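You operate a simulated robot arm through the tools that you are given. There is no shell and no other tool. Be economical: measure what you need, move in short steps, check, and stop when the job is done.

Carry out the task below with a simulated two-armed robot. There is one attempt and no reset: what you move stays moved.

Task
Take the red-and-white checked tea towel from the hall counter top and hang it over the outer airer bar by the counter.

It is judged by the outcome, as a careful person would: the job done as asked, and still so three seconds after it is handed in. It fails if anything else is knocked over, pushed out of place, dropped, spilled or broken. Flat cloth is picked up by pressing the open fingertips on it (5 to 10 N) and closing them slowly along it; thin cloth reads only 2 to 8 mm in the jaws.

Robot
Two 7-joint arms with two-finger parallel grippers on one trunk, on a base that drives. Base frame: it is fixed to the floor where the robot stands at the start and does not move with it; the origin is under the middle of the robot, x ahead of it, y to its left, z up; the surface under the hand at the start is at about z = 90. Readings come in cm, degrees, newtons and seconds.
The left shoulder is at the start at [7, 18.8, 114], the right one opposite. With the tool pointing down near the work surface each hand reaches from about 34 to 80 cm from the robot's upright axis, wherever it stands, measured 20 degrees to its own side. Places, roughly: red-and-white checked tea towel [50, 10, 90]. Payload 3.91 kg a hand.
Tool frame (each hand has its own): the origin (TCP) lies between the finger pads and is the grasp point; the fingertips stand 3 cm ahead of it; z points along the fingers, y is the line along which they close. Largest opening 11 cm; finger width 2, thickness 1; the body of the gripper, 4.8 by 11.2 cm, starts 5.5 cm behind the TCP.
Orientation is told as [roll, pitch, yaw] about the base's x, y, z axes, in that order, counted from this pose: with the fingers straight down and closing along the base's y, the tool's x points along the base's -x, its y along +y and its z along -z.

Tools
- The arms move only by the tool move_arm. It takes "left_moves", "right_moves" or both (then of equal length, played together; a hand with none holds still); each is a list of rows, each a list of 7 numbers: the turn, a rotation vector about the base's x, y, z in units of 5 degrees (1.0 is 5 degrees), then the shift along the base's x, y, z in units of 50 mm (1.0 is 50 mm), then the finger opening in mm, from 0 to 110. In form: [[ax, ay, az, dx, dy, dz, fingers], ...]. A call has 1 to 12 rows; each row shifts and turns the commanded pose from where the row before left it. A call with a number of a shift or a turn outside -1 to 1 is refused whole. Each row takes 0.2 s and may step no farther than 5 cm and 8.6 degrees from the row before; otherwise, or with a gripper value out of range, the whole call is refused. A pose out of reach is approached as far as the arm can. The call stops where the force on the tool passes 40 N (or 10 N more than at its start, if that is more) or the arm is blocked; 0.2 s more then pass. The fingers move at their own pace (about 7.2 cm/s each) and stop on an object; they squeeze with about 33 N. The grip force told is the motor's: it shows also when the fingers shut on nothing. Time passes only in rows, and 0.2 s behind the last, so rows that do not move let the fingers close. The reply holds the time, the measured pose of the TCP, the force on the tool along the base axes, the opening and the grip force, in the units named above and with some noise, with the torque about the TCP (base axes, N m) and any sound that the robot's microphone picked up.
- Cameras (640 x 400 px; columns grow to the right, rows downward): "scene" is now at [12.81, 1.28, 134.79]; the picture's right is [0.15, -0.99, 0.00], its down [-0.75, -0.12, -0.65] and it looks along [0.64, 0.10, -0.76] (base axes); focal length 278 px, centre (320, 200). "left" rides on the left gripper at [7.2, -1.7, -10.3] in its tool frame; the picture's right is [0.23, 0.97, 0.00], its down [-0.76, 0.18, -0.62] and it looks along [-0.61, 0.14, 0.78] (tool axes); focal length 222 px, centre (320, 200). "right" rides on the right gripper at [7.2, 1.7, -10.3] in its tool frame; the picture's right is [-0.23, 0.97, 0.00], its down [-0.76, -0.18, -0.62] and it looks along [-0.61, -0.14, 0.78] (tool axes); focal length 222 px, centre (320, 200). There is no depth. A picture from a camera that has moved, and an enlarged one, comes with that camera's place and axes in the base frame and with its lens.
- grab_frame(camera): a new picture of that camera. It takes no simulated time.
- raise_lower(by): slides the trunk up (or, below 0, down) by that many cm; the arms and the scene camera ride with it, the base frame stays. It gives what a move gives, with no picture.
- roll_base(legs): drives the robot by 1 to 6 legs, each [ahead, turn to the left] in cm and degrees, along the robot's own axes; the way and the turn of a leg run together, so that a leg with both is an arc; at most 150 cm and 180 degrees a leg. The arms and the cameras ride along, it lands a little off, and it stops where it bumps. It gives what a move gives.
- pan_tilt(pan, tilt): turns the head with the scene camera to pan (to the left, within 86 degrees either way) and tilt (down, from -29 to 69), counted from straight ahead of the robot. It gives what a move gives.
- inspect(camera, box): a new picture of the part [left, top, right, bottom] of that camera's present view, enlarged. It takes no simulated time.
- close_job(): hands the job in; it is judged then, once.

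Work in short steps. Places have to be worked out from the pictures, the camera data and where the tool is seen: move nearer, look again, correct. Check each grasp and each placing, and mend what went wrong. You have 120 turns and 88 pictures in all, those below and enlarged ones among them. Open the grippers and draw the arms clear of the work before you hand the job in, unless the task says otherwise; then end with one line.

The tools are called after "Emit:" as name(argument=value, ...) on one line, values as JSON. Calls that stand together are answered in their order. move_arm: Moves the arms, as the interface text tells. Its arguments: {"type":"object","properties":{"left_moves":{"type":"array","items":{"type":"array","items":{"type":"number"}}},"right_moves":{"type":"array","items":{"type":"array","items":{"type":"number"}}}},"required":[]} The other tools are called the same way: raise_lower (by) slides the trunk up or down; roll_base (legs) drives the base; pan_tilt (pan, tilt) turns the head that bears the scene camera; grab_frame (camera) takes a picture; inspect (camera, box) takes an enlarged picture of a part of a camera's view; close_job () hands the job in.

At the start:

```text
time: 0.0
left_ee_pos: [42.39, 31.33, 108.47]
left_orientation: [0.0, -0.1, 0.0]
left_contact_force: [-0.1, 0.3, -0.5]
left_torque: [0.03, 0.03, 0.02]
left_width: 11.01
left_grip_force: 0.0
right_ee_pos: [37.83, -7.69, 104.47]
right_orientation: [0.0, 0.1, 0.1]
right_contact_force: [-0.4, 0.8, 0.8]
right_torque: [-0.01, -0.03, 0.01]
right_width: 10.99
right_grip_force: 0.0
trunk travel left (down, up): [-65.0, 29.0]
robot x, y, heading: [0.07, -0.22, -0.1]
head pan, tilt: [8.8, 49.3]
```

scene: 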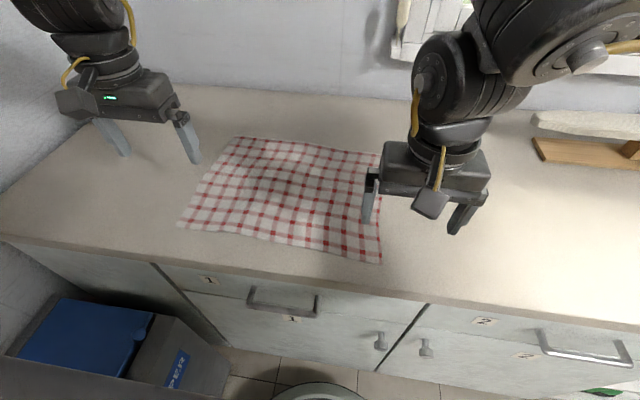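
right: 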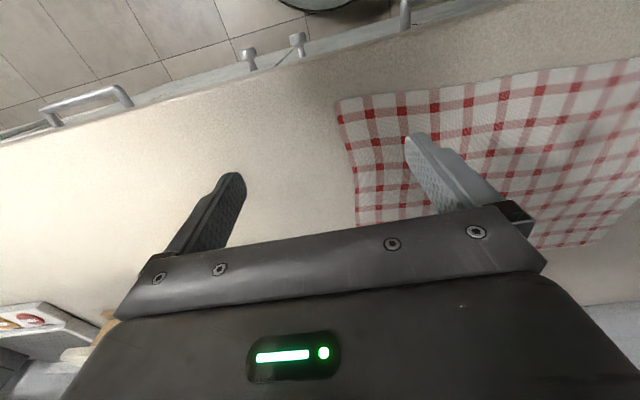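
left: 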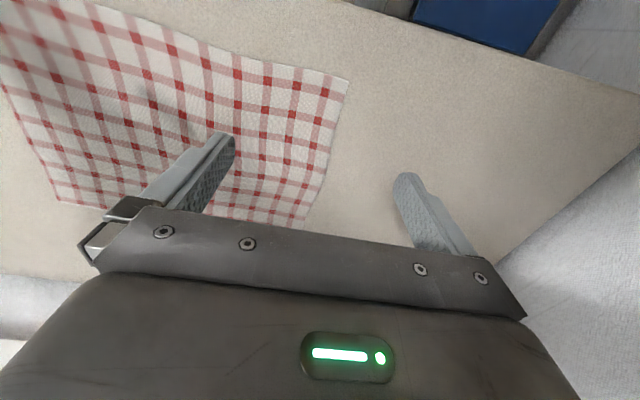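

The towel lies flat in front of me, and no airer is visible yet. I turn the head to the right to look for it.

Emit:
pan_tilt(pan=-60, tilt=30)

Emit:
grab_frame(camera="scene")

Emit:
pan_tilt(pan=70, tilt=30)

Emit:
grab_frame(camera="scene")

```text
time: 1.4
left_ee_pos: [42.56, 31.41, 108.25]
left_orientation: [0.0, -0.1, -0.1]
left_contact_force: [1.1, -0.1, -0.7]
left_torque: [0.01, 0.0, 0.0]
left_width: 10.98
left_grip_force: 0.0
right_ee_pos: [37.75, -7.84, 104.53]
right_orientation: [-0.1, -0.1, 0.0]
right_contact_force: [0.1, 0.5, -0.1]
right_torque: [0.01, -0.01, 0.0]
right_width: 11.02
right_grip_force: 0.0
trunk travel left (down, up): [-65.0, 29.0]
robot x, y, heading: [-0.03, 0.06, -0.0]
head pan, tilt: [-60.0, 30.0]
```

```text
84 pictures are left
camera scene: at [9.66, -7.73, 137.64], right [-0.87, -0.5, 0.0], down [-0.25, 0.43, -0.87], along [0.43, -0.75, -0.5], focal length 278 px, centre (320, 200)
```

scene: 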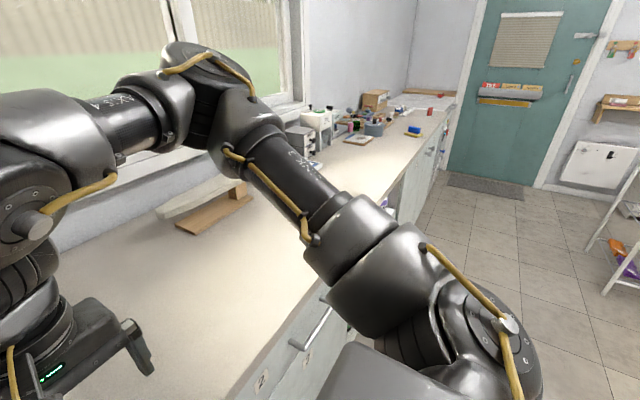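

```text
time: 3.5
left_ee_pos: [42.45, 31.28, 108.26]
left_orientation: [0.0, 0.0, -0.1]
left_contact_force: [0.0, 0.3, -0.3]
left_torque: [0.02, -0.03, 0.0]
left_width: 11.01
left_grip_force: 0.1
right_ee_pos: [37.94, -7.64, 104.59]
right_orientation: [0.0, 0.0, 0.1]
right_contact_force: [-0.3, 0.6, -1.0]
right_torque: [0.0, 0.0, 0.0]
right_width: 11.0
right_grip_force: 0.1
trunk travel left (down, up): [-65.0, 29.0]
robot x, y, heading: [-0.28, -0.24, -0.1]
head pan, tilt: [70.0, 30.0]
```

```text
83 pictures are left
camera scene: at [8.23, 8.59, 137.64], right [0.94, -0.34, 0.0], down [-0.17, -0.47, -0.87], along [0.3, 0.81, -0.5], focal length 278 px, centre (320, 200)
```

scene: 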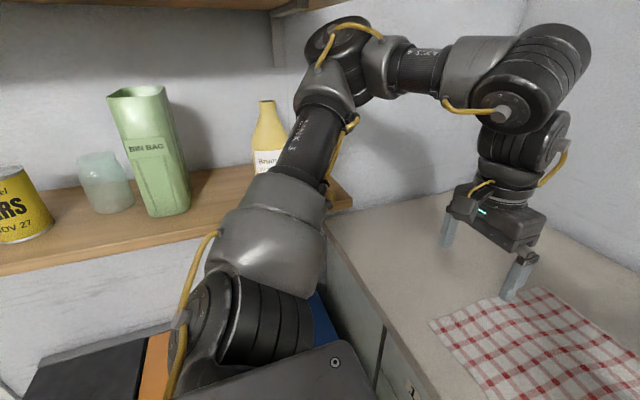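

No airer on the left, only a shelf with loose things. There is a white frame at the far right, so I look further right, and also straight ahead and level.

Emit:
pan_tilt(pan=-86, tilt=25)

Emit:
grab_frame(camera="scene")

Emit:
pan_tilt(pan=-10, tilt=5)

Emit:
grab_frame(camera="scene")

```text
time: 5.9
left_ee_pos: [42.48, 31.33, 108.49]
left_orientation: [0.0, 0.0, 0.0]
left_contact_force: [-0.3, -0.1, 0.3]
left_torque: [-0.04, 0.0, 0.01]
left_width: 11.01
left_grip_force: 0.0
right_ee_pos: [37.91, -7.77, 104.56]
right_orientation: [0.1, 0.0, 0.1]
right_contact_force: [-0.4, -0.9, 0.6]
right_torque: [-0.01, 0.03, 0.01]
right_width: 11.0
right_grip_force: 0.1
trunk travel left (down, up): [-65.0, 29.0]
robot x, y, heading: [-0.21, -0.36, 0.0]
head pan, tilt: [-85.9, 25.0]
```

```text
82 pictures are left
camera scene: at [5.79, -9.1, 138.44], right [-1.0, -0.07, 0.0], down [-0.03, 0.42, -0.91], along [0.06, -0.9, -0.42], focal length 278 px, centre (320, 200)
```

scene: 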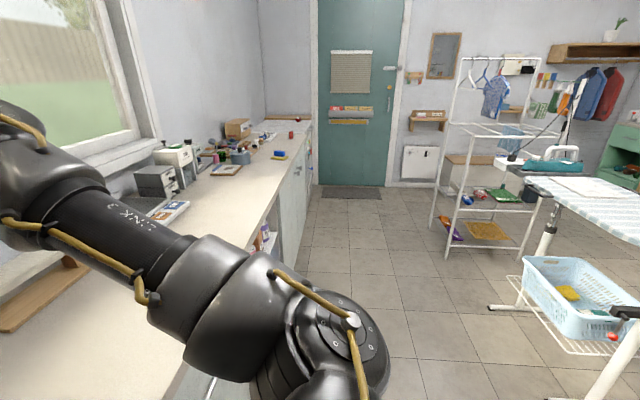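

```text
time: 7.4
left_ee_pos: [42.45, 31.3, 108.4]
left_orientation: [0.1, 0.0, -0.1]
left_contact_force: [1.4, -0.1, 0.3]
left_torque: [-0.03, 0.0, 0.01]
left_width: 11.0
left_grip_force: 0.1
right_ee_pos: [37.84, -7.72, 104.68]
right_orientation: [0.0, 0.0, 0.0]
right_contact_force: [-0.5, -0.5, 0.3]
right_torque: [-0.01, 0.03, -0.02]
right_width: 10.97
right_grip_force: 0.0
trunk travel left (down, up): [-65.0, 29.0]
robot x, y, heading: [-0.06, 0.08, 0.0]
head pan, tilt: [-10.0, 5.0]
```

```text
81 pictures are left
camera scene: at [14.18, -1.51, 141.68], right [-0.17, -0.98, 0.0], down [-0.09, 0.02, -1.0], along [0.98, -0.17, -0.09], focal length 278 px, centre (320, 200)
```

scene: 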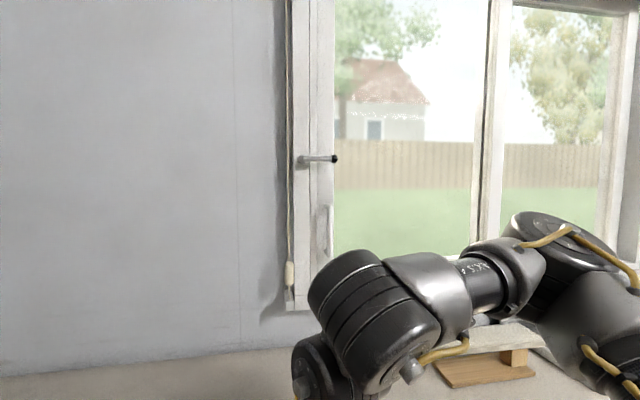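

The white rack with hanging clothes to the right may be the airer. I take an enlarged look.

Emit:
pan_tilt(pan=-86, tilt=15)

Emit:
inspect(camera="scene", box=[400, 80, 640, 330])

Emit:
inspect(camera="scene", box=[100, 150, 420, 350])

```text
time: 8.9
left_ee_pos: [42.5, 31.27, 108.5]
left_orientation: [-0.1, 0.0, 0.1]
left_contact_force: [0.8, -0.6, -0.2]
left_torque: [0.01, -0.04, 0.02]
left_width: 11.0
left_grip_force: 0.1
right_ee_pos: [37.9, -7.71, 104.68]
right_orientation: [0.0, 0.0, 0.0]
right_contact_force: [0.4, -0.9, 0.3]
right_torque: [-0.01, 0.0, 0.02]
right_width: 10.99
right_grip_force: 0.1
trunk travel left (down, up): [-65.0, 29.0]
robot x, y, heading: [-0.1, -0.14, -0.1]
head pan, tilt: [-85.9, 15.0]
```

```text
1.60 times, centred on (520, 205) of scene
camera zoom: at [5.8, -9.22, 140.07], right [-1.0, -0.07, 0.0], down [-0.02, 0.26, -0.97], along [0.07, -0.96, -0.26], focal length 444 px, centre (0, 192)
```

zoom: 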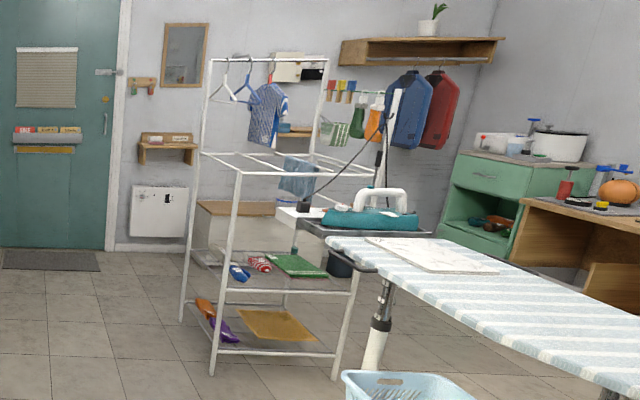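

```text
2.00 times, centred on (260, 250) of scene
camera zoom: at [5.8, -9.22, 140.07], right [-1.0, -0.07, 0.0], down [-0.02, 0.26, -0.97], along [0.07, -0.96, -0.26], focal length 556 px, centre (440, 100)
```

zoom: 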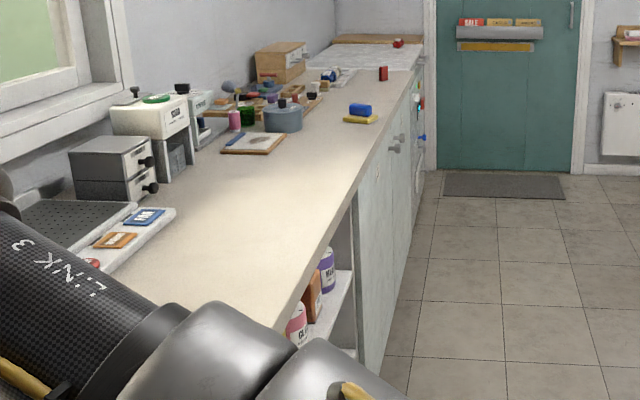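

The white rack with bars is at around [-82..-140, -197..-245], deck about z 98. I check the left-rear too in case there is another airer closer to the counter, before deciding.

Emit:
pan_tilt(pan=86, tilt=25)

Emit:
grab_frame(camera="scene")

Emit:
pan_tilt(pan=-86, tilt=60)

Emit:
grab_frame(camera="scene")

```text
time: 11.5
left_ee_pos: [42.39, 31.26, 108.39]
left_orientation: [0.0, -0.1, 0.0]
left_contact_force: [0.1, -0.4, 0.5]
left_torque: [0.03, 0.04, 0.0]
left_width: 10.98
left_grip_force: 0.0
right_ee_pos: [37.82, -7.82, 104.63]
right_orientation: [0.1, 0.0, -0.1]
right_contact_force: [-0.3, -0.8, 0.3]
right_torque: [-0.02, 0.0, 0.03]
right_width: 11.0
right_grip_force: 0.2
trunk travel left (down, up): [-65.0, 29.0]
robot x, y, heading: [0.15, 0.49, -0.2]
head pan, tilt: [85.9, 25.0]
```

```text
78 pictures are left
camera scene: at [5.79, 9.29, 138.44], right [1.0, -0.07, 0.0], down [-0.03, -0.42, -0.91], along [0.06, 0.9, -0.42], focal length 278 px, centre (320, 200)
```

scene: 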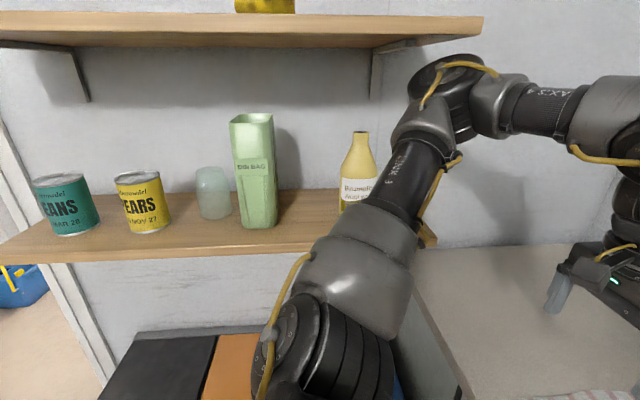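

```text
time: 14.1
left_ee_pos: [42.4, 31.36, 108.35]
left_orientation: [-0.1, 0.0, 0.0]
left_contact_force: [0.9, 0.7, -0.1]
left_torque: [0.02, 0.01, 0.02]
left_width: 10.99
left_grip_force: 0.0
right_ee_pos: [37.85, -7.7, 104.63]
right_orientation: [0.0, 0.0, 0.0]
right_contact_force: [0.6, -0.9, -0.2]
right_torque: [-0.02, 0.02, -0.02]
right_width: 11.03
right_grip_force: 0.0
trunk travel left (down, up): [-65.0, 29.0]
robot x, y, heading: [0.26, 0.03, 0.0]
head pan, tilt: [-85.9, 60.0]
```

```text
77 pictures are left
camera scene: at [5.61, -6.55, 133.43], right [-1.0, -0.07, 0.0], down [-0.06, 0.86, -0.5], along [0.04, -0.5, -0.87], focal length 278 px, centre (320, 200)
```

scene: 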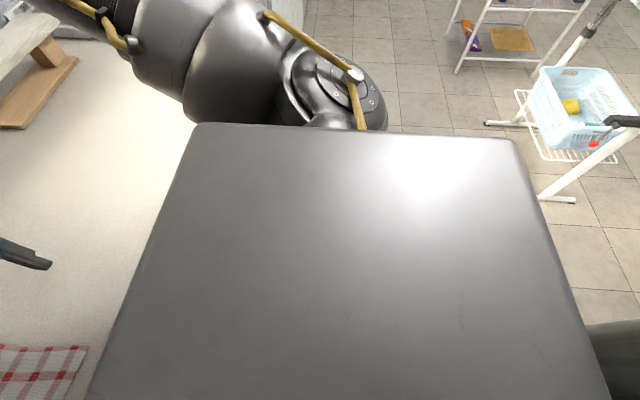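

The rack is the only airer, so that is the target. My plan is to pinch the towel's near edge close to both corners, carry it to the rack and drape it over the outer bar. First I lower both hands to hover over the pinch points: left ~[42, 28], right ~[41, 0].

Emit:
pan_tilt(pan=8, tilt=55)

Emit:
move_arm(left_moves=[[0, 0, 0, 0, -0.6, -0.6, 60], [0, 0, 0, 0, 0, -0.6, 60], [0, 0, 0, 0, 0, -0.6, 60], [0, 0, 0, 0, 0, -0.3, 60]], right_moves=[[0, 0, 0, 0.6, 0.8, -0.4, 60], [0, 0, 0, 0, 0.6, -0.4, 60], [0, 0, 0, 0, 0, -0.4, 60], [0, 0, 0, 0, 0, -0.2, 60]])

Emit:
grab_frame(camera="scene")

Emit:
grab_frame(camera="left")

Emit:
grab_frame(camera="right")

```text
time: 15.8
left_ee_pos: [42.48, 31.31, 108.35]
left_orientation: [0.1, 0.1, 0.0]
left_contact_force: [0.3, -0.1, 0.5]
left_torque: [0.01, 0.0, -0.01]
left_width: 11.03
left_grip_force: 0.1
right_ee_pos: [37.91, -7.77, 104.65]
right_orientation: [0.1, 0.1, 0.0]
right_contact_force: [-0.7, -0.3, 0.1]
right_torque: [-0.01, -0.03, 0.02]
right_width: 11.0
right_grip_force: 0.0
trunk travel left (down, up): [-65.0, 29.0]
robot x, y, heading: [-0.21, -0.17, -0.2]
head pan, tilt: [8.0, 55.0]
```

```text
refused: row 1 steps farther than a row can; nothing moved
```

```text
76 pictures are left
camera scene: at [12.27, 1.09, 134.04], right [0.14, -0.99, 0.0], down [-0.81, -0.11, -0.57], along [0.57, 0.08, -0.82], focal length 278 px, centre (320, 200)
```

scene: 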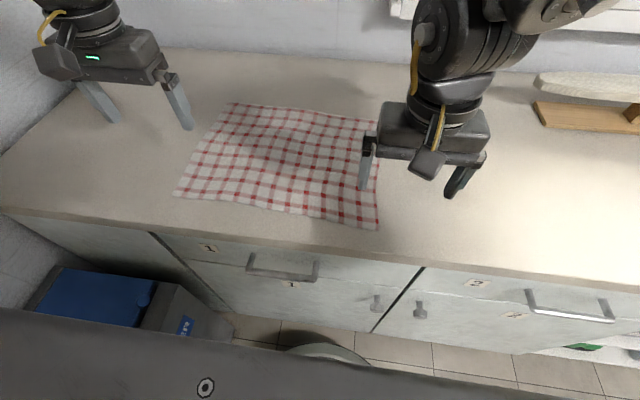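

```text
75 pictures are left
camera left: at [35.2, 29.5, 118.78], right [-0.23, 0.97, 0.0], down [0.76, 0.18, 0.62], along [0.61, 0.14, -0.78], focal length 222 px, centre (320, 200)
```

left: 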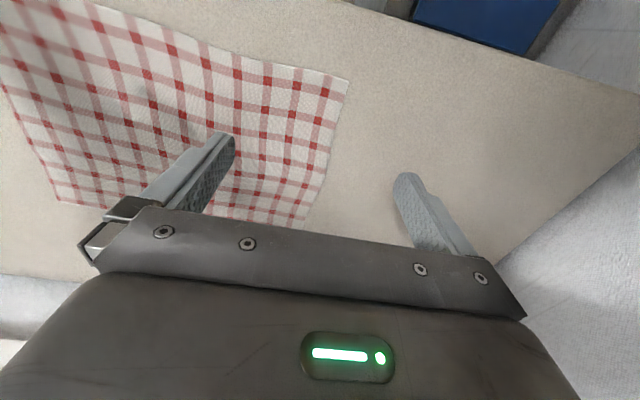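

```text
74 pictures are left
camera right: at [30.58, -6.02, 114.88], right [0.23, 0.97, 0.0], down [0.76, -0.18, 0.62], along [0.61, -0.14, -0.78], focal length 222 px, centre (320, 200)
```

right: 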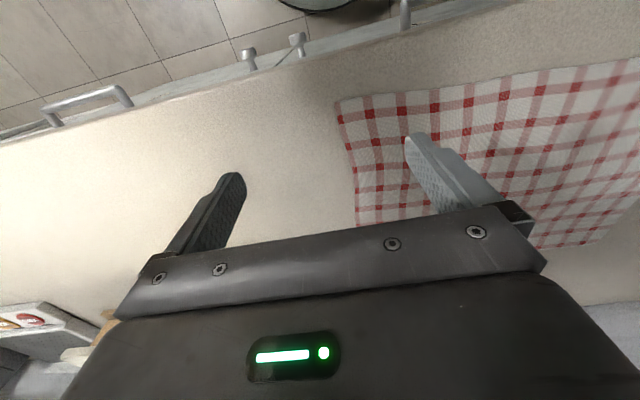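

The corner estimates agree from all cameras: near-left [39.7, 33.9] and near-right [37.4, -5.7]. I repeat the approach with smaller rows to hover at z≈95.

Emit:
move_arm(left_moves=[[0, 0, 0, 0, -0.24, -0.6, 60], [0, 0, 0, 0, -0.24, -0.7, 60], [0, 0, 0, 0, 0, -0.7, 60], [0, 0, 0, 0, 0, -0.6, 60]], right_moves=[[0, 0, 0, 0.26, 0.5, -0.4, 60], [0, 0, 0, 0.26, 0.5, -0.5, 60], [0, 0, 0, 0, 0.35, -0.5, 60], [0, 0, 0, 0, 0, -0.5, 60]])

Emit:
grab_frame(camera="scene")

```text
time: 16.8
left_ee_pos: [42.51, 29.05, 95.14]
left_orientation: [0.0, 0.1, 0.0]
left_contact_force: [0.5, -0.1, -0.7]
left_torque: [-0.02, 0.04, -0.01]
left_width: 6.01
left_grip_force: 0.1
right_ee_pos: [40.56, -0.83, 94.94]
right_orientation: [0.0, 0.0, 0.0]
right_contact_force: [-0.1, 0.3, 0.4]
right_torque: [0.02, 0.01, -0.02]
right_width: 5.99
right_grip_force: 0.1
trunk travel left (down, up): [-65.0, 29.0]
robot x, y, heading: [-0.14, -0.22, 0.3]
head pan, tilt: [8.0, 55.0]
```

```text
73 pictures are left
camera scene: at [12.46, 1.14, 134.03], right [0.14, -0.99, 0.0], down [-0.81, -0.11, -0.57], along [0.57, 0.08, -0.82], focal length 278 px, centre (320, 200)
```

scene: 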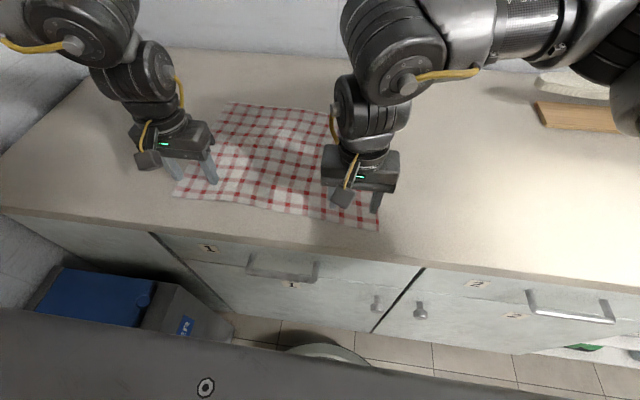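

Both hands hover correctly over the near edge. I lower in small steps until contact.

Emit:
move_arm(left_moves=[[0, 0, 0, 0, 0, -0.2, 60], [0, 0, 0, 0, 0, -0.16, 60]], right_moves=[[0, 0, 0, 0, 0, -0.2, 60], [0, 0, 0, 0, 0, -0.14, 60]])

```text
time: 17.4
left_ee_pos: [42.57, 29.0, 93.7]
left_orientation: [0.1, 0.0, 0.0]
left_contact_force: [-0.6, -0.3, 0.6]
left_torque: [0.01, -0.01, 0.02]
left_width: 5.99
left_grip_force: 0.1
right_ee_pos: [40.41, -0.96, 93.24]
right_orientation: [-0.1, 0.0, 0.0]
right_contact_force: [0.8, 0.3, 0.8]
right_torque: [-0.02, -0.03, 0.01]
right_width: 6.02
right_grip_force: 0.0
trunk travel left (down, up): [-65.0, 29.0]
robot x, y, heading: [-0.2, -0.3, 0.1]
head pan, tilt: [8.0, 55.0]
```

Emit:
move_arm(left_moves=[[0, 0, 0, 0, 0, -0.08, 60], [0, 0, 0, 0, 0, -0.06, 60], [0, 0, 0, 0, 0, 0, 60]], right_moves=[[0, 0, 0, 0, 0, -0.04, 60], [0, 0, 0, 0, 0, -0.04, 60], [0, 0, 0, 0, 0, 0, 60]])

```text
time: 18.2
left_ee_pos: [42.55, 28.86, 93.17]
left_orientation: [0.1, -0.4, 0.0]
left_contact_force: [4.8, 5.4, 30.9]
left_torque: [0.67, 0.01, -0.13]
left_width: 6.01
left_grip_force: 0.3
right_ee_pos: [40.28, -1.04, 93.15]
right_orientation: [0.1, -0.1, -0.1]
right_contact_force: [2.5, 1.4, 8.1]
right_torque: [-0.16, -0.04, 0.03]
right_width: 5.99
right_grip_force: 0.0
trunk travel left (down, up): [-65.0, 29.0]
robot x, y, heading: [0.11, 0.0, -0.0]
head pan, tilt: [8.0, 55.0]
```

Right presses at 8 N, which is good. Left is at 31 N, so I back it off about 1.5 mm.

Emit:
move_arm(left_moves=[[0, 0, 0, 0, 0, 0.04, 60], [0, 0, 0, 0, 0, 0, 60]])

```text
time: 18.8
left_ee_pos: [42.38, 28.93, 93.12]
left_orientation: [-0.1, -0.2, -0.2]
left_contact_force: [4.5, -0.2, 20.6]
left_torque: [0.51, -0.09, -0.09]
left_width: 5.98
left_grip_force: 0.1
right_ee_pos: [40.21, -1.03, 93.26]
right_orientation: [0.1, -0.1, 0.0]
right_contact_force: [0.9, 2.6, 19.7]
right_torque: [-0.44, -0.02, 0.05]
right_width: 5.96
right_grip_force: 0.0
trunk travel left (down, up): [-65.0, 29.0]
robot x, y, heading: [0.32, 0.05, -0.0]
head pan, tilt: [8.0, 55.0]
```

Emit:
move_arm(left_moves=[[0, 0, 0, 0, 0, 0.04, 60], [0, 0, 0, 0, 0, 0, 60]], right_moves=[[0, 0, 0, 0, 0, 0.04, 60], [0, 0, 0, 0, 0, 0, 60]])

```text
time: 19.4
left_ee_pos: [42.49, 28.98, 93.04]
left_orientation: [0.0, 0.1, 0.1]
left_contact_force: [-0.7, -0.9, 1.5]
left_torque: [0.05, 0.0, -0.02]
left_width: 5.99
left_grip_force: 0.0
right_ee_pos: [40.4, -1.06, 93.04]
right_orientation: [0.0, 0.0, 0.0]
right_contact_force: [-0.1, 0.1, 3.7]
right_torque: [-0.04, 0.0, 0.02]
right_width: 5.98
right_grip_force: 0.1
trunk travel left (down, up): [-65.0, 29.0]
robot x, y, heading: [-0.17, -0.27, -0.1]
head pan, tilt: [8.0, 55.0]
```

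Left at 1.5 N and right at 3.7 N. I press slightly more and close slowly along the cloth.

Emit:
move_arm(left_moves=[[0, 0, 0, 0, 0, -0.02, 60], [0, 0, 0, 0, 0, 0, 54], [0, 0, 0, 0, 0, 0, 48], [0, 0, 0, 0, 0, 0, 42], [0, 0, 0, 0, 0, 0, 36], [0, 0, 0, 0, 0, 0, 30], [0, 0, 0, 0, 0, 0, 24], [0, 0, 0, 0, 0, 0, 18], [0, 0, 0, 0, 0, 0, 12], [0, 0, 0, 0, 0, 0, 6], [0, 0, 0, 0, 0, 0, 0], [0, 0, 0, 0, 0, 0, 0]], right_moves=[[0, 0, 0, 0, 0, -0.01, 60], [0, 0, 0, 0, 0, 0, 54], [0, 0, 0, 0, 0, 0, 48], [0, 0, 0, 0, 0, 0, 42], [0, 0, 0, 0, 0, 0, 36], [0, 0, 0, 0, 0, 0, 30], [0, 0, 0, 0, 0, 0, 24], [0, 0, 0, 0, 0, 0, 18], [0, 0, 0, 0, 0, 0, 12], [0, 0, 0, 0, 0, 0, 6], [0, 0, 0, 0, 0, 0, 0], [0, 0, 0, 0, 0, 0, 0]])

Emit:
grab_frame(camera="left")

Emit:
grab_frame(camera="right")

```text
time: 22.0
left_ee_pos: [42.43, 28.93, 93.16]
left_orientation: [0.0, -0.1, 0.0]
left_contact_force: [0.0, 0.4, 3.2]
left_torque: [0.08, 0.01, -0.01]
left_width: 0.28
left_grip_force: 33.3
right_ee_pos: [40.48, -0.81, 93.28]
right_orientation: [0.0, 0.0, 0.0]
right_contact_force: [0.4, -0.4, -0.1]
right_torque: [-0.01, 0.02, 0.02]
right_width: 0.01
right_grip_force: 33.5
trunk travel left (down, up): [-65.0, 29.0]
robot x, y, heading: [-0.1, 0.3, -0.1]
head pan, tilt: [8.0, 55.0]
```

```text
72 pictures are left
camera left: at [35.22, 27.1, 103.57], right [-0.23, 0.97, 0.0], down [0.76, 0.18, 0.62], along [0.61, 0.14, -0.78], focal length 222 px, centre (320, 200)
```

left: 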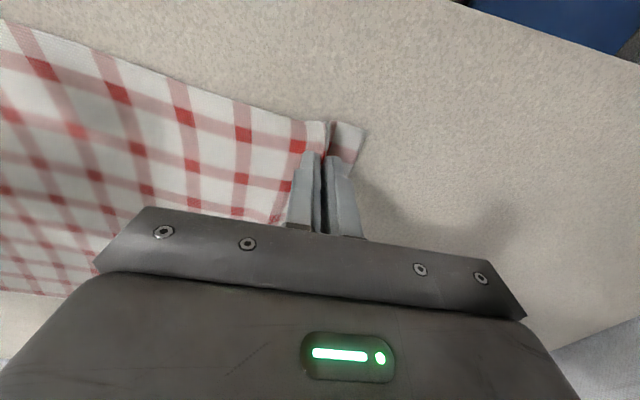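

```text
71 pictures are left
camera right: at [33.16, 0.75, 103.49], right [0.23, 0.97, 0.0], down [0.76, -0.18, 0.62], along [0.61, -0.14, -0.78], focal length 222 px, centre (320, 200)
```

right: 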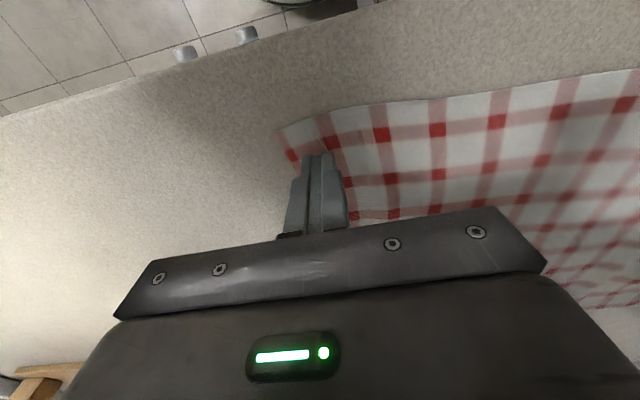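

Left holds cloth (2.8 mm), but the right closed on nothing and the towel's right edge shifted to y≈-3. I lift the right, move it 3.5 cm further in, open it and lower again.

Emit:
move_arm(right_moves=[[0, 0, 0, 0, 0, 0.4, 0], [0, 0, 0, 0, 0.7, 0, 60], [0, 0, 0, 0, 0, 0, 60], [0, 0, 0, 0, 0, -0.2, 60], [0, 0, 0, 0, 0, -0.14, 60], [0, 0, 0, 0, 0, -0.08, 60], [0, 0, 0, 0, 0, 0, 60]])

Emit:
grab_frame(camera="right")

```text
time: 23.6
left_ee_pos: [42.39, 28.81, 93.22]
left_orientation: [0.0, 0.0, 0.0]
left_contact_force: [0.3, 0.6, 1.5]
left_torque: [0.04, 0.01, -0.03]
left_width: 0.27
left_grip_force: 33.3
right_ee_pos: [40.37, 2.46, 93.28]
right_orientation: [0.1, 0.0, 0.0]
right_contact_force: [-0.5, -0.9, 10.8]
right_torque: [-0.18, 0.03, 0.0]
right_width: 6.0
right_grip_force: 0.6
trunk travel left (down, up): [-65.0, 29.0]
robot x, y, heading: [-0.28, 0.2, -0.2]
head pan, tilt: [8.0, 55.0]
```

```text
70 pictures are left
camera right: at [33.12, 4.2, 103.41], right [0.23, 0.97, 0.0], down [0.76, -0.18, 0.62], along [0.61, -0.14, -0.78], focal length 222 px, centre (320, 200)
```

right: 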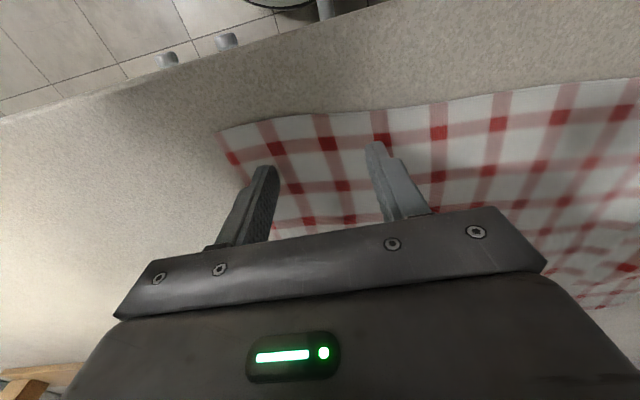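

Both fingertips are on the cloth at 11 N. I close slowly.

Emit:
move_arm(right_moves=[[0, 0, 0, 0, 0, 0, 54], [0, 0, 0, 0, 0, 0, 48], [0, 0, 0, 0, 0, 0, 42], [0, 0, 0, 0, 0, 0, 36], [0, 0, 0, 0, 0, 0, 30], [0, 0, 0, 0, 0, 0, 24], [0, 0, 0, 0, 0, 0, 18], [0, 0, 0, 0, 0, 0, 12], [0, 0, 0, 0, 0, 0, 6], [0, 0, 0, 0, 0, 0, 0], [0, 0, 0, 0, 0, 0, 0]])

Emit:
grab_frame(camera="right")

```text
time: 26.0
left_ee_pos: [42.34, 28.97, 93.28]
left_orientation: [-0.1, -0.1, -0.1]
left_contact_force: [-0.1, -17.2, 0.3]
left_torque: [-0.51, 0.02, 0.03]
left_width: 0.27
left_grip_force: 33.2
right_ee_pos: [40.31, 2.67, 93.21]
right_orientation: [0.2, 0.0, 0.1]
right_contact_force: [0.2, 15.9, 14.6]
right_torque: [0.45, 0.01, 0.14]
right_width: 0.2
right_grip_force: 33.1
trunk travel left (down, up): [-65.0, 29.0]
robot x, y, heading: [0.01, 0.07, 0.2]
head pan, tilt: [8.0, 55.0]
```

```text
69 pictures are left
camera right: at [33.04, 4.3, 103.41], right [0.23, 0.97, 0.0], down [0.76, -0.18, 0.62], along [0.61, -0.14, -0.78], focal length 222 px, centre (320, 200)
```

right: 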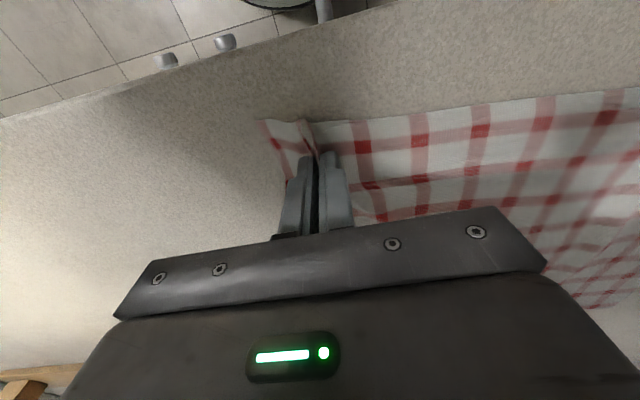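

Both hands now hold the cloth and it is taut between them. I bring them about 1.5 cm closer and lift gently.

Emit:
move_arm(left_moves=[[0, 0, 0, 0, -0.15, 0.1, 0], [0, 0, 0, 0, -0.1, 0.3, 0], [0, 0, 0, 0, 0, 0.5, 0], [0, 0, 0, 0, 0, 0.5, 0], [0, 0, 0, 0, 0, 0.5, 0], [0, 0, 0, 0, 0, 0.5, 0]], right_moves=[[0, 0, 0, 0, 0.15, 0.1, 0], [0, 0, 0, 0.1, 0, 0.3, 0], [0, 0, 0, 0.1, 0, 0.5, 0], [0, 0, 0, 0.1, 0, 0.5, 0], [0, 0, 0, 0.1, 0, 0.5, 0], [0, 0, 0, 0, 0, 0.5, 0]])

Emit:
grab_frame(camera="scene")

```text
time: 27.4
left_ee_pos: [42.54, 28.26, 104.45]
left_orientation: [0.1, 0.0, 0.0]
left_contact_force: [0.0, -0.2, -0.7]
left_torque: [0.02, -0.01, -0.01]
left_width: 0.28
left_grip_force: 33.2
left hand out of reach, approached as far as the arm can: row 2
right_ee_pos: [42.28, 3.1, 105.2]
right_orientation: [0.1, 0.0, 0.1]
right_contact_force: [-0.1, 0.5, -0.7]
right_torque: [0.0, -0.03, -0.01]
right_width: 0.22
right_grip_force: 32.7
trunk travel left (down, up): [-65.0, 29.0]
robot x, y, heading: [-0.07, -0.03, -0.2]
head pan, tilt: [8.0, 55.0]
```

```text
68 pictures are left
camera scene: at [12.08, 1.06, 134.05], right [0.14, -0.99, 0.0], down [-0.81, -0.11, -0.57], along [0.57, 0.08, -0.82], focal length 278 px, centre (320, 200)
```

scene: 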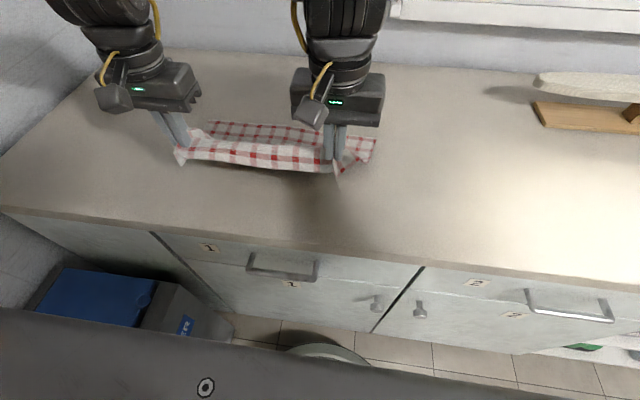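

Both grasps hold. I raise the trunk so that the towel hangs clear of the counter.

Emit:
raise_lower(by=22)

Emit:
grab_frame(camera="scene")

```text
time: 29.1
left_ee_pos: [45.24, 23.21, 130.21]
left_orientation: [8.6, -13.0, -23.3]
left_contact_force: [0.8, -7.5, 7.5]
left_torque: [0.77, 0.09, 0.25]
left_width: 0.31
left_grip_force: 33.2
right_ee_pos: [42.66, 6.5, 125.88]
right_orientation: [3.8, -2.7, 4.9]
right_contact_force: [7.2, 10.5, -2.5]
right_torque: [-0.85, 0.55, -0.07]
right_width: 0.22
right_grip_force: 32.9
trunk travel left (down, up): [-82.8, 11.2]
robot x, y, heading: [0.37, 0.01, 0.2]
head pan, tilt: [8.0, 55.0]
stopped: the arm was blocked; the commanded pose is now the measured one
```

```text
67 pictures are left
camera scene: at [22.96, 3.44, 152.03], right [0.14, -0.99, 0.01], down [-0.85, -0.12, -0.51], along [0.51, 0.07, -0.86], focal length 278 px, centre (320, 200)
```

scene: 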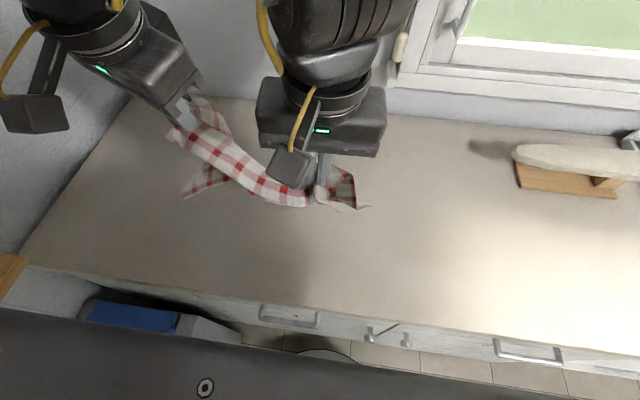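

The arm was blocked, and the camera shows the body leaning. I suspect the left arm caught the upper shelf, so I look before moving.

Emit:
pan_tilt(pan=75, tilt=10)

Emit:
grab_frame(camera="scene")

```text
time: 30.4
left_ee_pos: [37.32, 27.49, 126.65]
left_orientation: [-1.4, -7.2, -4.2]
left_contact_force: [10.1, 19.3, -10.3]
left_torque: [-1.75, 0.71, -0.18]
left_width: 0.26
left_grip_force: 32.9
right_ee_pos: [36.33, 3.55, 126.3]
right_orientation: [2.2, -4.5, 1.3]
right_contact_force: [-6.6, -8.9, 6.6]
right_torque: [0.76, -0.48, 0.12]
right_width: 0.22
right_grip_force: 32.7
trunk travel left (down, up): [-82.8, 11.2]
robot x, y, heading: [0.51, -0.3, -0.0]
head pan, tilt: [75.0, 10.0]
```

```text
66 pictures are left
camera scene: at [4.42, 9.99, 159.07], right [0.97, -0.26, 0.02], down [-0.02, -0.17, -0.98], along [0.26, 0.95, -0.17], focal length 278 px, centre (320, 200)
```

scene: 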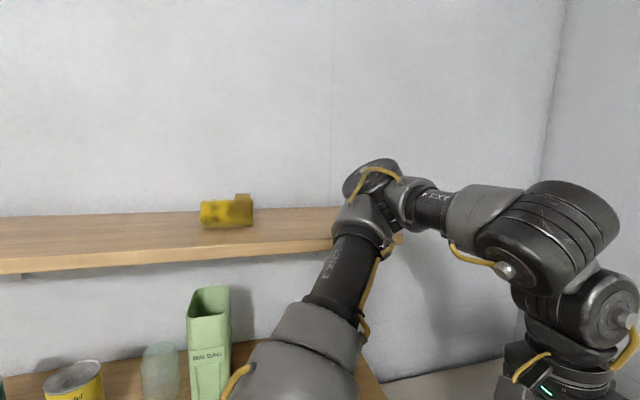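

The left elbow is at the end of the upper shelf. I zoom in to see whether it is under it or in front of it.

Emit:
inspect(camera="scene", box=[180, 140, 500, 340])

```text
2.00 times, centred on (340, 240) of scene
camera zoom: at [4.42, 9.99, 159.07], right [0.97, -0.26, 0.02], down [-0.02, -0.17, -0.98], along [0.26, 0.95, -0.17], focal length 556 px, centre (280, 120)
```

zoom: 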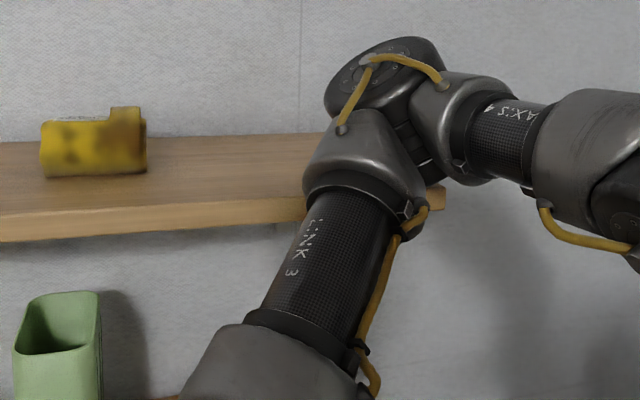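

The elbow (~[21, 45, 155]) is rubbing the shelf's front edge, which is at about y 52 and z 144. Turning the robot a little to the right swings it clear without going up or down.

Emit:
roll_base(legs=[[0, -6]])

Emit:
grab_frame(camera="scene")

```text
time: 31.2
left_ee_pos: [40.9, 20.42, 130.06]
left_orientation: [18.1, -10.5, -22.5]
left_contact_force: [-0.9, 0.5, -0.2]
left_torque: [-0.13, 0.0, -0.04]
left_width: 0.26
left_grip_force: 33.2
right_ee_pos: [38.83, 3.32, 125.08]
right_orientation: [1.7, -3.2, -0.4]
right_contact_force: [0.6, 1.6, -0.4]
right_torque: [-0.06, -0.05, 0.0]
right_width: 0.23
right_grip_force: 33.3
trunk travel left (down, up): [-82.8, 11.2]
robot x, y, heading: [0.3, -0.22, -1.1]
head pan, tilt: [75.0, 10.0]
stopped in leg 1: the robot was blocked; the commanded pose is now the measured one
```

```text
64 pictures are left
camera scene: at [7.44, 10.61, 158.61], right [0.96, -0.28, 0.01], down [-0.05, -0.18, -0.98], along [0.28, 0.94, -0.18], focal length 278 px, centre (320, 200)
```

scene: 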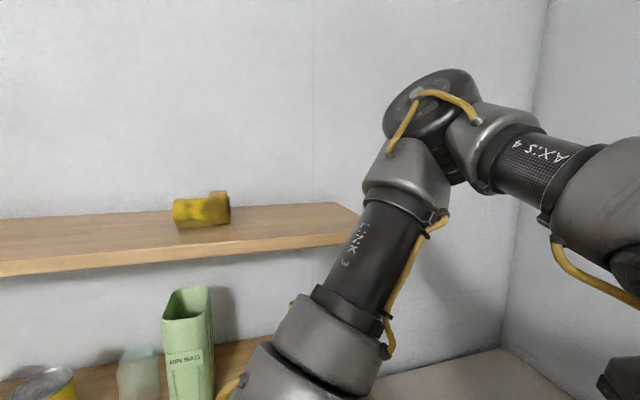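

The arm forces are now near zero and the elbow is seen free of the shelf end. The base only turned 1°, so I try the small right turn again.

Emit:
roll_base(legs=[[0, -6]])

Emit:
grab_frame(camera="scene")

```text
time: 32.2
left_ee_pos: [43.22, 14.72, 130.14]
left_orientation: [18.6, -10.3, -28.9]
left_contact_force: [0.5, 1.1, 0.6]
left_torque: [-0.01, -0.01, 0.05]
left_width: 0.24
left_grip_force: 32.8
right_ee_pos: [39.21, -1.91, 124.9]
right_orientation: [2.2, -2.9, -6.8]
right_contact_force: [0.4, -0.8, -0.2]
right_torque: [0.02, 0.01, 0.02]
right_width: 0.24
right_grip_force: 33.1
trunk travel left (down, up): [-82.8, 11.2]
robot x, y, heading: [0.09, -0.21, -7.2]
head pan, tilt: [75.0, 10.0]
```

```text
63 pictures are left
camera scene: at [9.01, 8.37, 158.69], right [0.93, -0.38, 0.0], down [-0.07, -0.16, -0.98], along [0.37, 0.91, -0.18], focal length 278 px, centre (320, 200)
```

scene: 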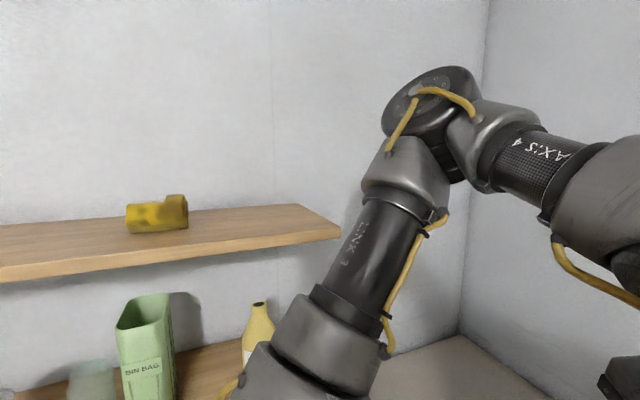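

The elbow is now clear and everything on the shelves still stands. I turn right in place to face along the hall, since the arms are high enough to sweep over the counter.

Emit:
roll_base(legs=[[0, -40], [0, -43]])

Emit:
pan_tilt(pan=0, tilt=35)

Emit:
grab_frame(camera="scene")

```text
time: 36.4
left_ee_pos: [19.87, -40.89, 130.37]
left_orientation: [18.8, -10.4, -111.7]
left_contact_force: [-0.3, 0.3, 0.1]
left_torque: [0.0, 0.04, 0.05]
left_width: 0.26
left_grip_force: 32.9
right_ee_pos: [2.91, -39.06, 125.05]
right_orientation: [2.3, -3.1, -89.7]
right_contact_force: [-1.0, -0.1, 0.2]
right_torque: [0.05, 0.01, 0.02]
right_width: 0.22
right_grip_force: 33.3
trunk travel left (down, up): [-82.8, 11.2]
robot x, y, heading: [-0.12, -0.02, -90.2]
head pan, tilt: [75.0, 10.0]
```

```text
time: 37.9
left_ee_pos: [19.8, -40.64, 130.32]
left_orientation: [19.0, -10.4, -111.7]
left_contact_force: [0.2, 0.4, 1.4]
left_torque: [-0.01, 0.01, 0.03]
left_width: 0.25
left_grip_force: 33.5
right_ee_pos: [2.74, -38.97, 125.1]
right_orientation: [2.5, -3.1, -89.6]
right_contact_force: [0.2, -0.1, -0.5]
right_torque: [0.01, 0.03, 0.04]
right_width: 0.22
right_grip_force: 32.9
trunk travel left (down, up): [-82.8, 11.2]
robot x, y, heading: [0.15, 0.02, -90.2]
head pan, tilt: [0.0, 35.0]
```

```text
62 pictures are left
camera scene: at [0.16, -13.72, 154.71], right [-1.0, 0.0, 0.0], down [0.0, 0.57, -0.82], along [0.0, -0.82, -0.57], focal length 278 px, centre (320, 200)
```

scene: 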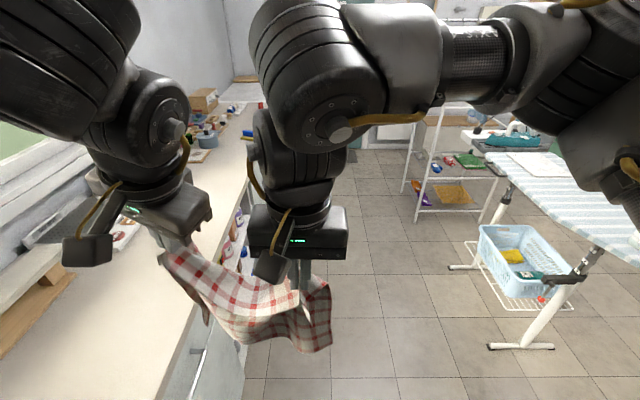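

The hall ahead is clear and both grips hold. I straighten the left hand's twist and spread the hands so the towel hangs flat, centred before me.

Emit:
move_arm(left_moves=[[0, 0, 0.868, -0.08, 0, -0.08, 0], [0, 0, 0.868, -0.08, 0, -0.08, 0], [0, 0, 0.868, -0.08, 0, -0.08, 0], [0, 0, 0.868, -0.08, 0, -0.08, 0], [0, 0, 0.868, -0.08, 0, -0.08, 0], [1, 0, 0, -0.08, 0.05, -0.08, 0], [1, 0, 0, 0, 0.05, -0.08, 0], [0, 0.95, 0, 0, 0.05, -0.08, 0], [0, 0.95, 0, 0, 0.05, -0.08, 0], [0, 0.95, 0, 0, 0.05, 0, 0], [0, 0.95, 0, 0, 0, 0, 0]], right_moves=[[0, 0, 0, -0.1, 0, 0, 0], [0, 0, 0, -0.1, 0, 0, 0], [0, 0, 0, -0.1, 0, 0, 0], [0, 0, 0, -0.1, 0, 0, 0], [0, 0, 0, -0.1, 0, 0, 0], [0, 0, 0, -0.1, 0, 0, 0], [0, 0, 0, -0.1, 0, 0, 0], [0, 0, 0, -0.1, 0, 0, 0], [0, 0, 0, -0.1, 0, 0, 0], [0, 0, 0, -0.1, 0, 0, 0], [0, 0, 0, -0.1, 0, 0, 0]])

Emit:
grab_frame(camera="scene")

```text
time: 40.3
left_ee_pos: [19.52, -39.4, 128.67]
left_orientation: [-2.8, -7.9, -109.9]
left_contact_force: [0.4, -0.6, -0.9]
left_torque: [-0.01, -0.02, -0.02]
left_width: 0.26
left_grip_force: 32.8
left hand out of reach, approached as far as the arm can: row 1, 2, 3, 4, 5
right_ee_pos: [-2.54, -39.02, 124.99]
right_orientation: [2.3, -3.0, -89.7]
right_contact_force: [0.8, -0.5, -0.8]
right_torque: [-0.02, 0.03, 0.03]
right_width: 0.2
right_grip_force: 33.5
trunk travel left (down, up): [-82.8, 11.2]
robot x, y, heading: [0.18, -0.04, -90.4]
head pan, tilt: [0.0, 35.0]
```

```text
61 pictures are left
camera scene: at [0.32, -13.73, 154.71], right [-1.0, 0.0, 0.0], down [0.0, 0.57, -0.82], along [0.0, -0.82, -0.57], focal length 278 px, centre (320, 200)
```

scene: 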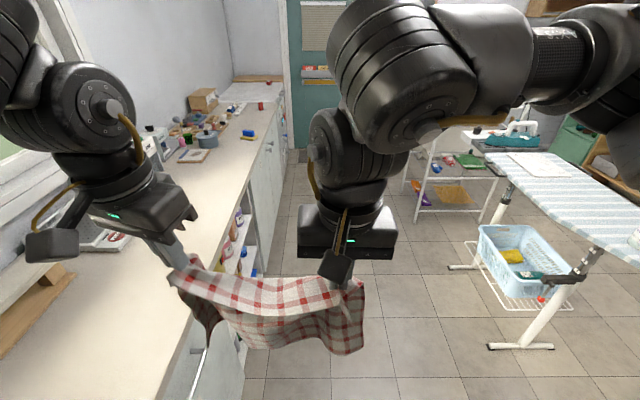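

Left is about 20° off in yaw but otherwise straight. The towel hangs well from both hands, so I drive toward the rack, veering slightly right of the counter.

Emit:
roll_base(legs=[[0, -10], [110, 0]])

Emit:
pan_tilt(pan=-40, tilt=30)

Emit:
grab_frame(camera="scene")

```text
time: 46.6
left_ee_pos: [-8.14, -150.65, 128.73]
left_orientation: [-2.6, -7.8, -120.4]
left_contact_force: [0.1, 0.3, -0.4]
left_torque: [-0.02, 0.0, 0.04]
left_width: 0.27
left_grip_force: 33.1
right_ee_pos: [-29.78, -145.98, 125.12]
right_orientation: [2.4, -3.0, -100.2]
right_contact_force: [0.2, 0.0, -0.3]
right_torque: [0.01, 0.04, 0.04]
right_width: 0.23
right_grip_force: 32.9
trunk travel left (down, up): [-82.8, 11.2]
robot x, y, heading: [-20.28, -109.17, -100.7]
head pan, tilt: [0.0, 35.0]
```

```text
time: 47.7
left_ee_pos: [-8.19, -150.68, 128.79]
left_orientation: [-2.6, -7.9, -120.4]
left_contact_force: [-0.8, -0.1, 0.0]
left_torque: [-0.01, -0.02, 0.05]
left_width: 0.23
left_grip_force: 32.9
right_ee_pos: [-29.79, -146.17, 125.11]
right_orientation: [2.4, -3.0, -100.1]
right_contact_force: [0.0, -0.1, 0.6]
right_torque: [-0.02, 0.01, 0.01]
right_width: 0.22
right_grip_force: 33.3
trunk travel left (down, up): [-82.8, 11.2]
robot x, y, heading: [-19.96, -108.41, -100.5]
head pan, tilt: [-40.0, 30.0]
```

```text
60 pictures are left
camera scene: at [-27.77, -118.94, 155.48], right [-0.63, 0.77, 0.0], down [0.39, 0.32, -0.87], along [-0.67, -0.55, -0.5], focal length 278 px, centre (320, 200)
```

scene: 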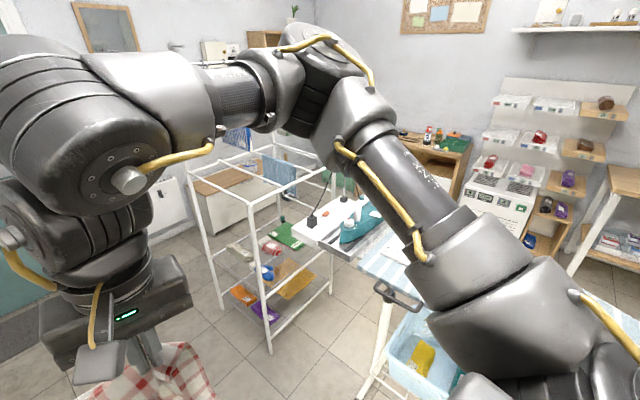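

The rack is visible from the corridor side. I zoom in on its bars to see which is the outer one.

Emit:
inspect(camera="scene", box=[170, 110, 390, 360])

```text
1.60 times, centred on (280, 235) of scene
camera zoom: at [-27.77, -118.94, 155.48], right [-0.63, 0.77, 0.0], down [0.39, 0.32, -0.87], along [-0.67, -0.55, -0.5], focal length 444 px, centre (384, 144)
```

zoom: 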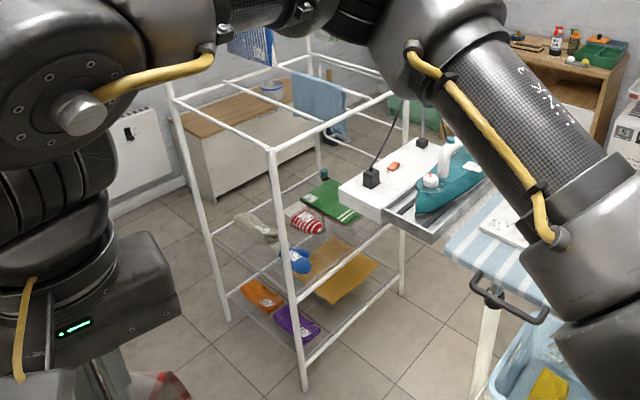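

The rack deck has its outer corridor-side bar running along y at x≈-82, from y -199 to -249 and z≈100; the next bar in is at x≈-101. I'll stand at about [-20, -216] facing -x, first raising the trunk so the towel clears the bar.

Emit:
raise_lower(by=10.5)

Emit:
roll_base(legs=[[0, 10.5], [107.5, 0], [0, -45], [0, -45]])

Emit:
pan_tilt(pan=0, tilt=40)

Emit:
grab_frame(camera="scene")

```text
time: 49.0
left_ee_pos: [-8.19, -150.55, 139.12]
left_orientation: [-2.6, -7.9, -120.4]
left_contact_force: [-0.3, 0.5, 0.0]
left_torque: [0.02, -0.02, 0.03]
left_width: 0.24
left_grip_force: 33.2
right_ee_pos: [-29.8, -146.23, 135.51]
right_orientation: [2.4, -3.0, -100.1]
right_contact_force: [0.6, 0.6, -1.0]
right_torque: [0.0, 0.01, 0.04]
right_width: 0.24
right_grip_force: 32.9
trunk travel left (down, up): [-93.3, 0.7]
robot x, y, heading: [-19.78, -108.34, -100.8]
head pan, tilt: [-40.0, 30.0]
```

```text
time: 59.4
left_ee_pos: [-60.09, -234.26, 139.11]
left_orientation: [-2.6, -7.9, 159.5]
left_contact_force: [0.9, -0.5, 0.0]
left_torque: [-0.01, 0.0, 0.03]
left_width: 0.28
left_grip_force: 33.1
right_ee_pos: [-59.34, -212.33, 135.45]
right_orientation: [2.4, -3.1, 179.9]
right_contact_force: [-1.2, 0.2, 0.4]
right_torque: [0.02, -0.02, 0.05]
right_width: 0.23
right_grip_force: 33.0
trunk travel left (down, up): [-93.3, 0.7]
robot x, y, heading: [-20.1, -215.36, 179.1]
head pan, tilt: [-40.0, 30.0]
```

```text
time: 60.5
left_ee_pos: [-60.1, -234.14, 139.28]
left_orientation: [-2.6, -7.9, 159.5]
left_contact_force: [0.4, 0.4, -0.6]
left_torque: [-0.01, 0.02, 0.01]
left_width: 0.28
left_grip_force: 32.8
right_ee_pos: [-59.47, -212.31, 135.58]
right_orientation: [2.4, -3.1, 179.7]
right_contact_force: [-0.8, 0.5, -0.9]
right_torque: [-0.01, 0.01, 0.01]
right_width: 0.23
right_grip_force: 32.6
trunk travel left (down, up): [-93.3, 0.7]
robot x, y, heading: [-20.55, -215.45, 179.3]
head pan, tilt: [0.0, 40.0]
```

```text
58 pictures are left
camera scene: at [-33.87, -215.05, 164.45], right [0.01, 1.0, 0.0], down [0.64, -0.01, -0.77], along [-0.77, 0.01, -0.64], focal length 278 px, centre (320, 200)
```

scene: 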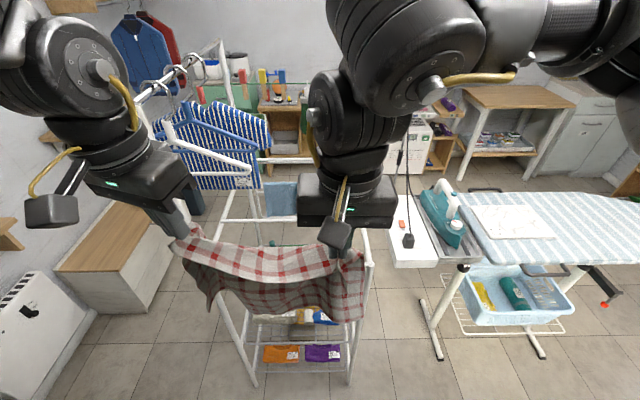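

The towel hangs about 25 cm, bottom at z≈112. The left hand is near the tall rail with hangers at y≈-246, so I zoom in there before shifting the hands away from it (+y).

Emit:
inspect(camera="scene", box=[100, 30, 400, 280])

```text
1.60 times, centred on (250, 155) of scene
camera zoom: at [-33.87, -215.05, 164.45], right [0.01, 1.0, 0.0], down [0.64, -0.01, -0.77], along [-0.77, 0.01, -0.64], focal length 444 px, centre (432, 272)
```

zoom: 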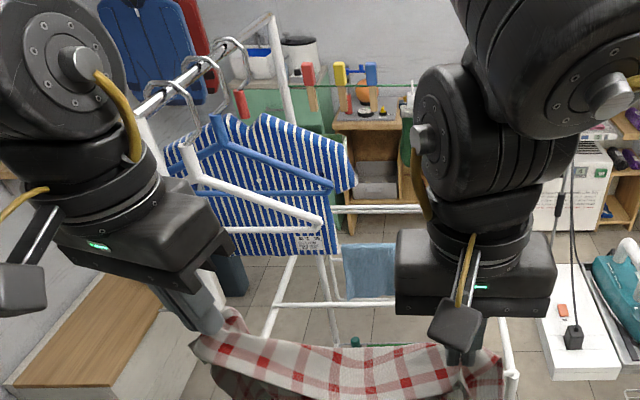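

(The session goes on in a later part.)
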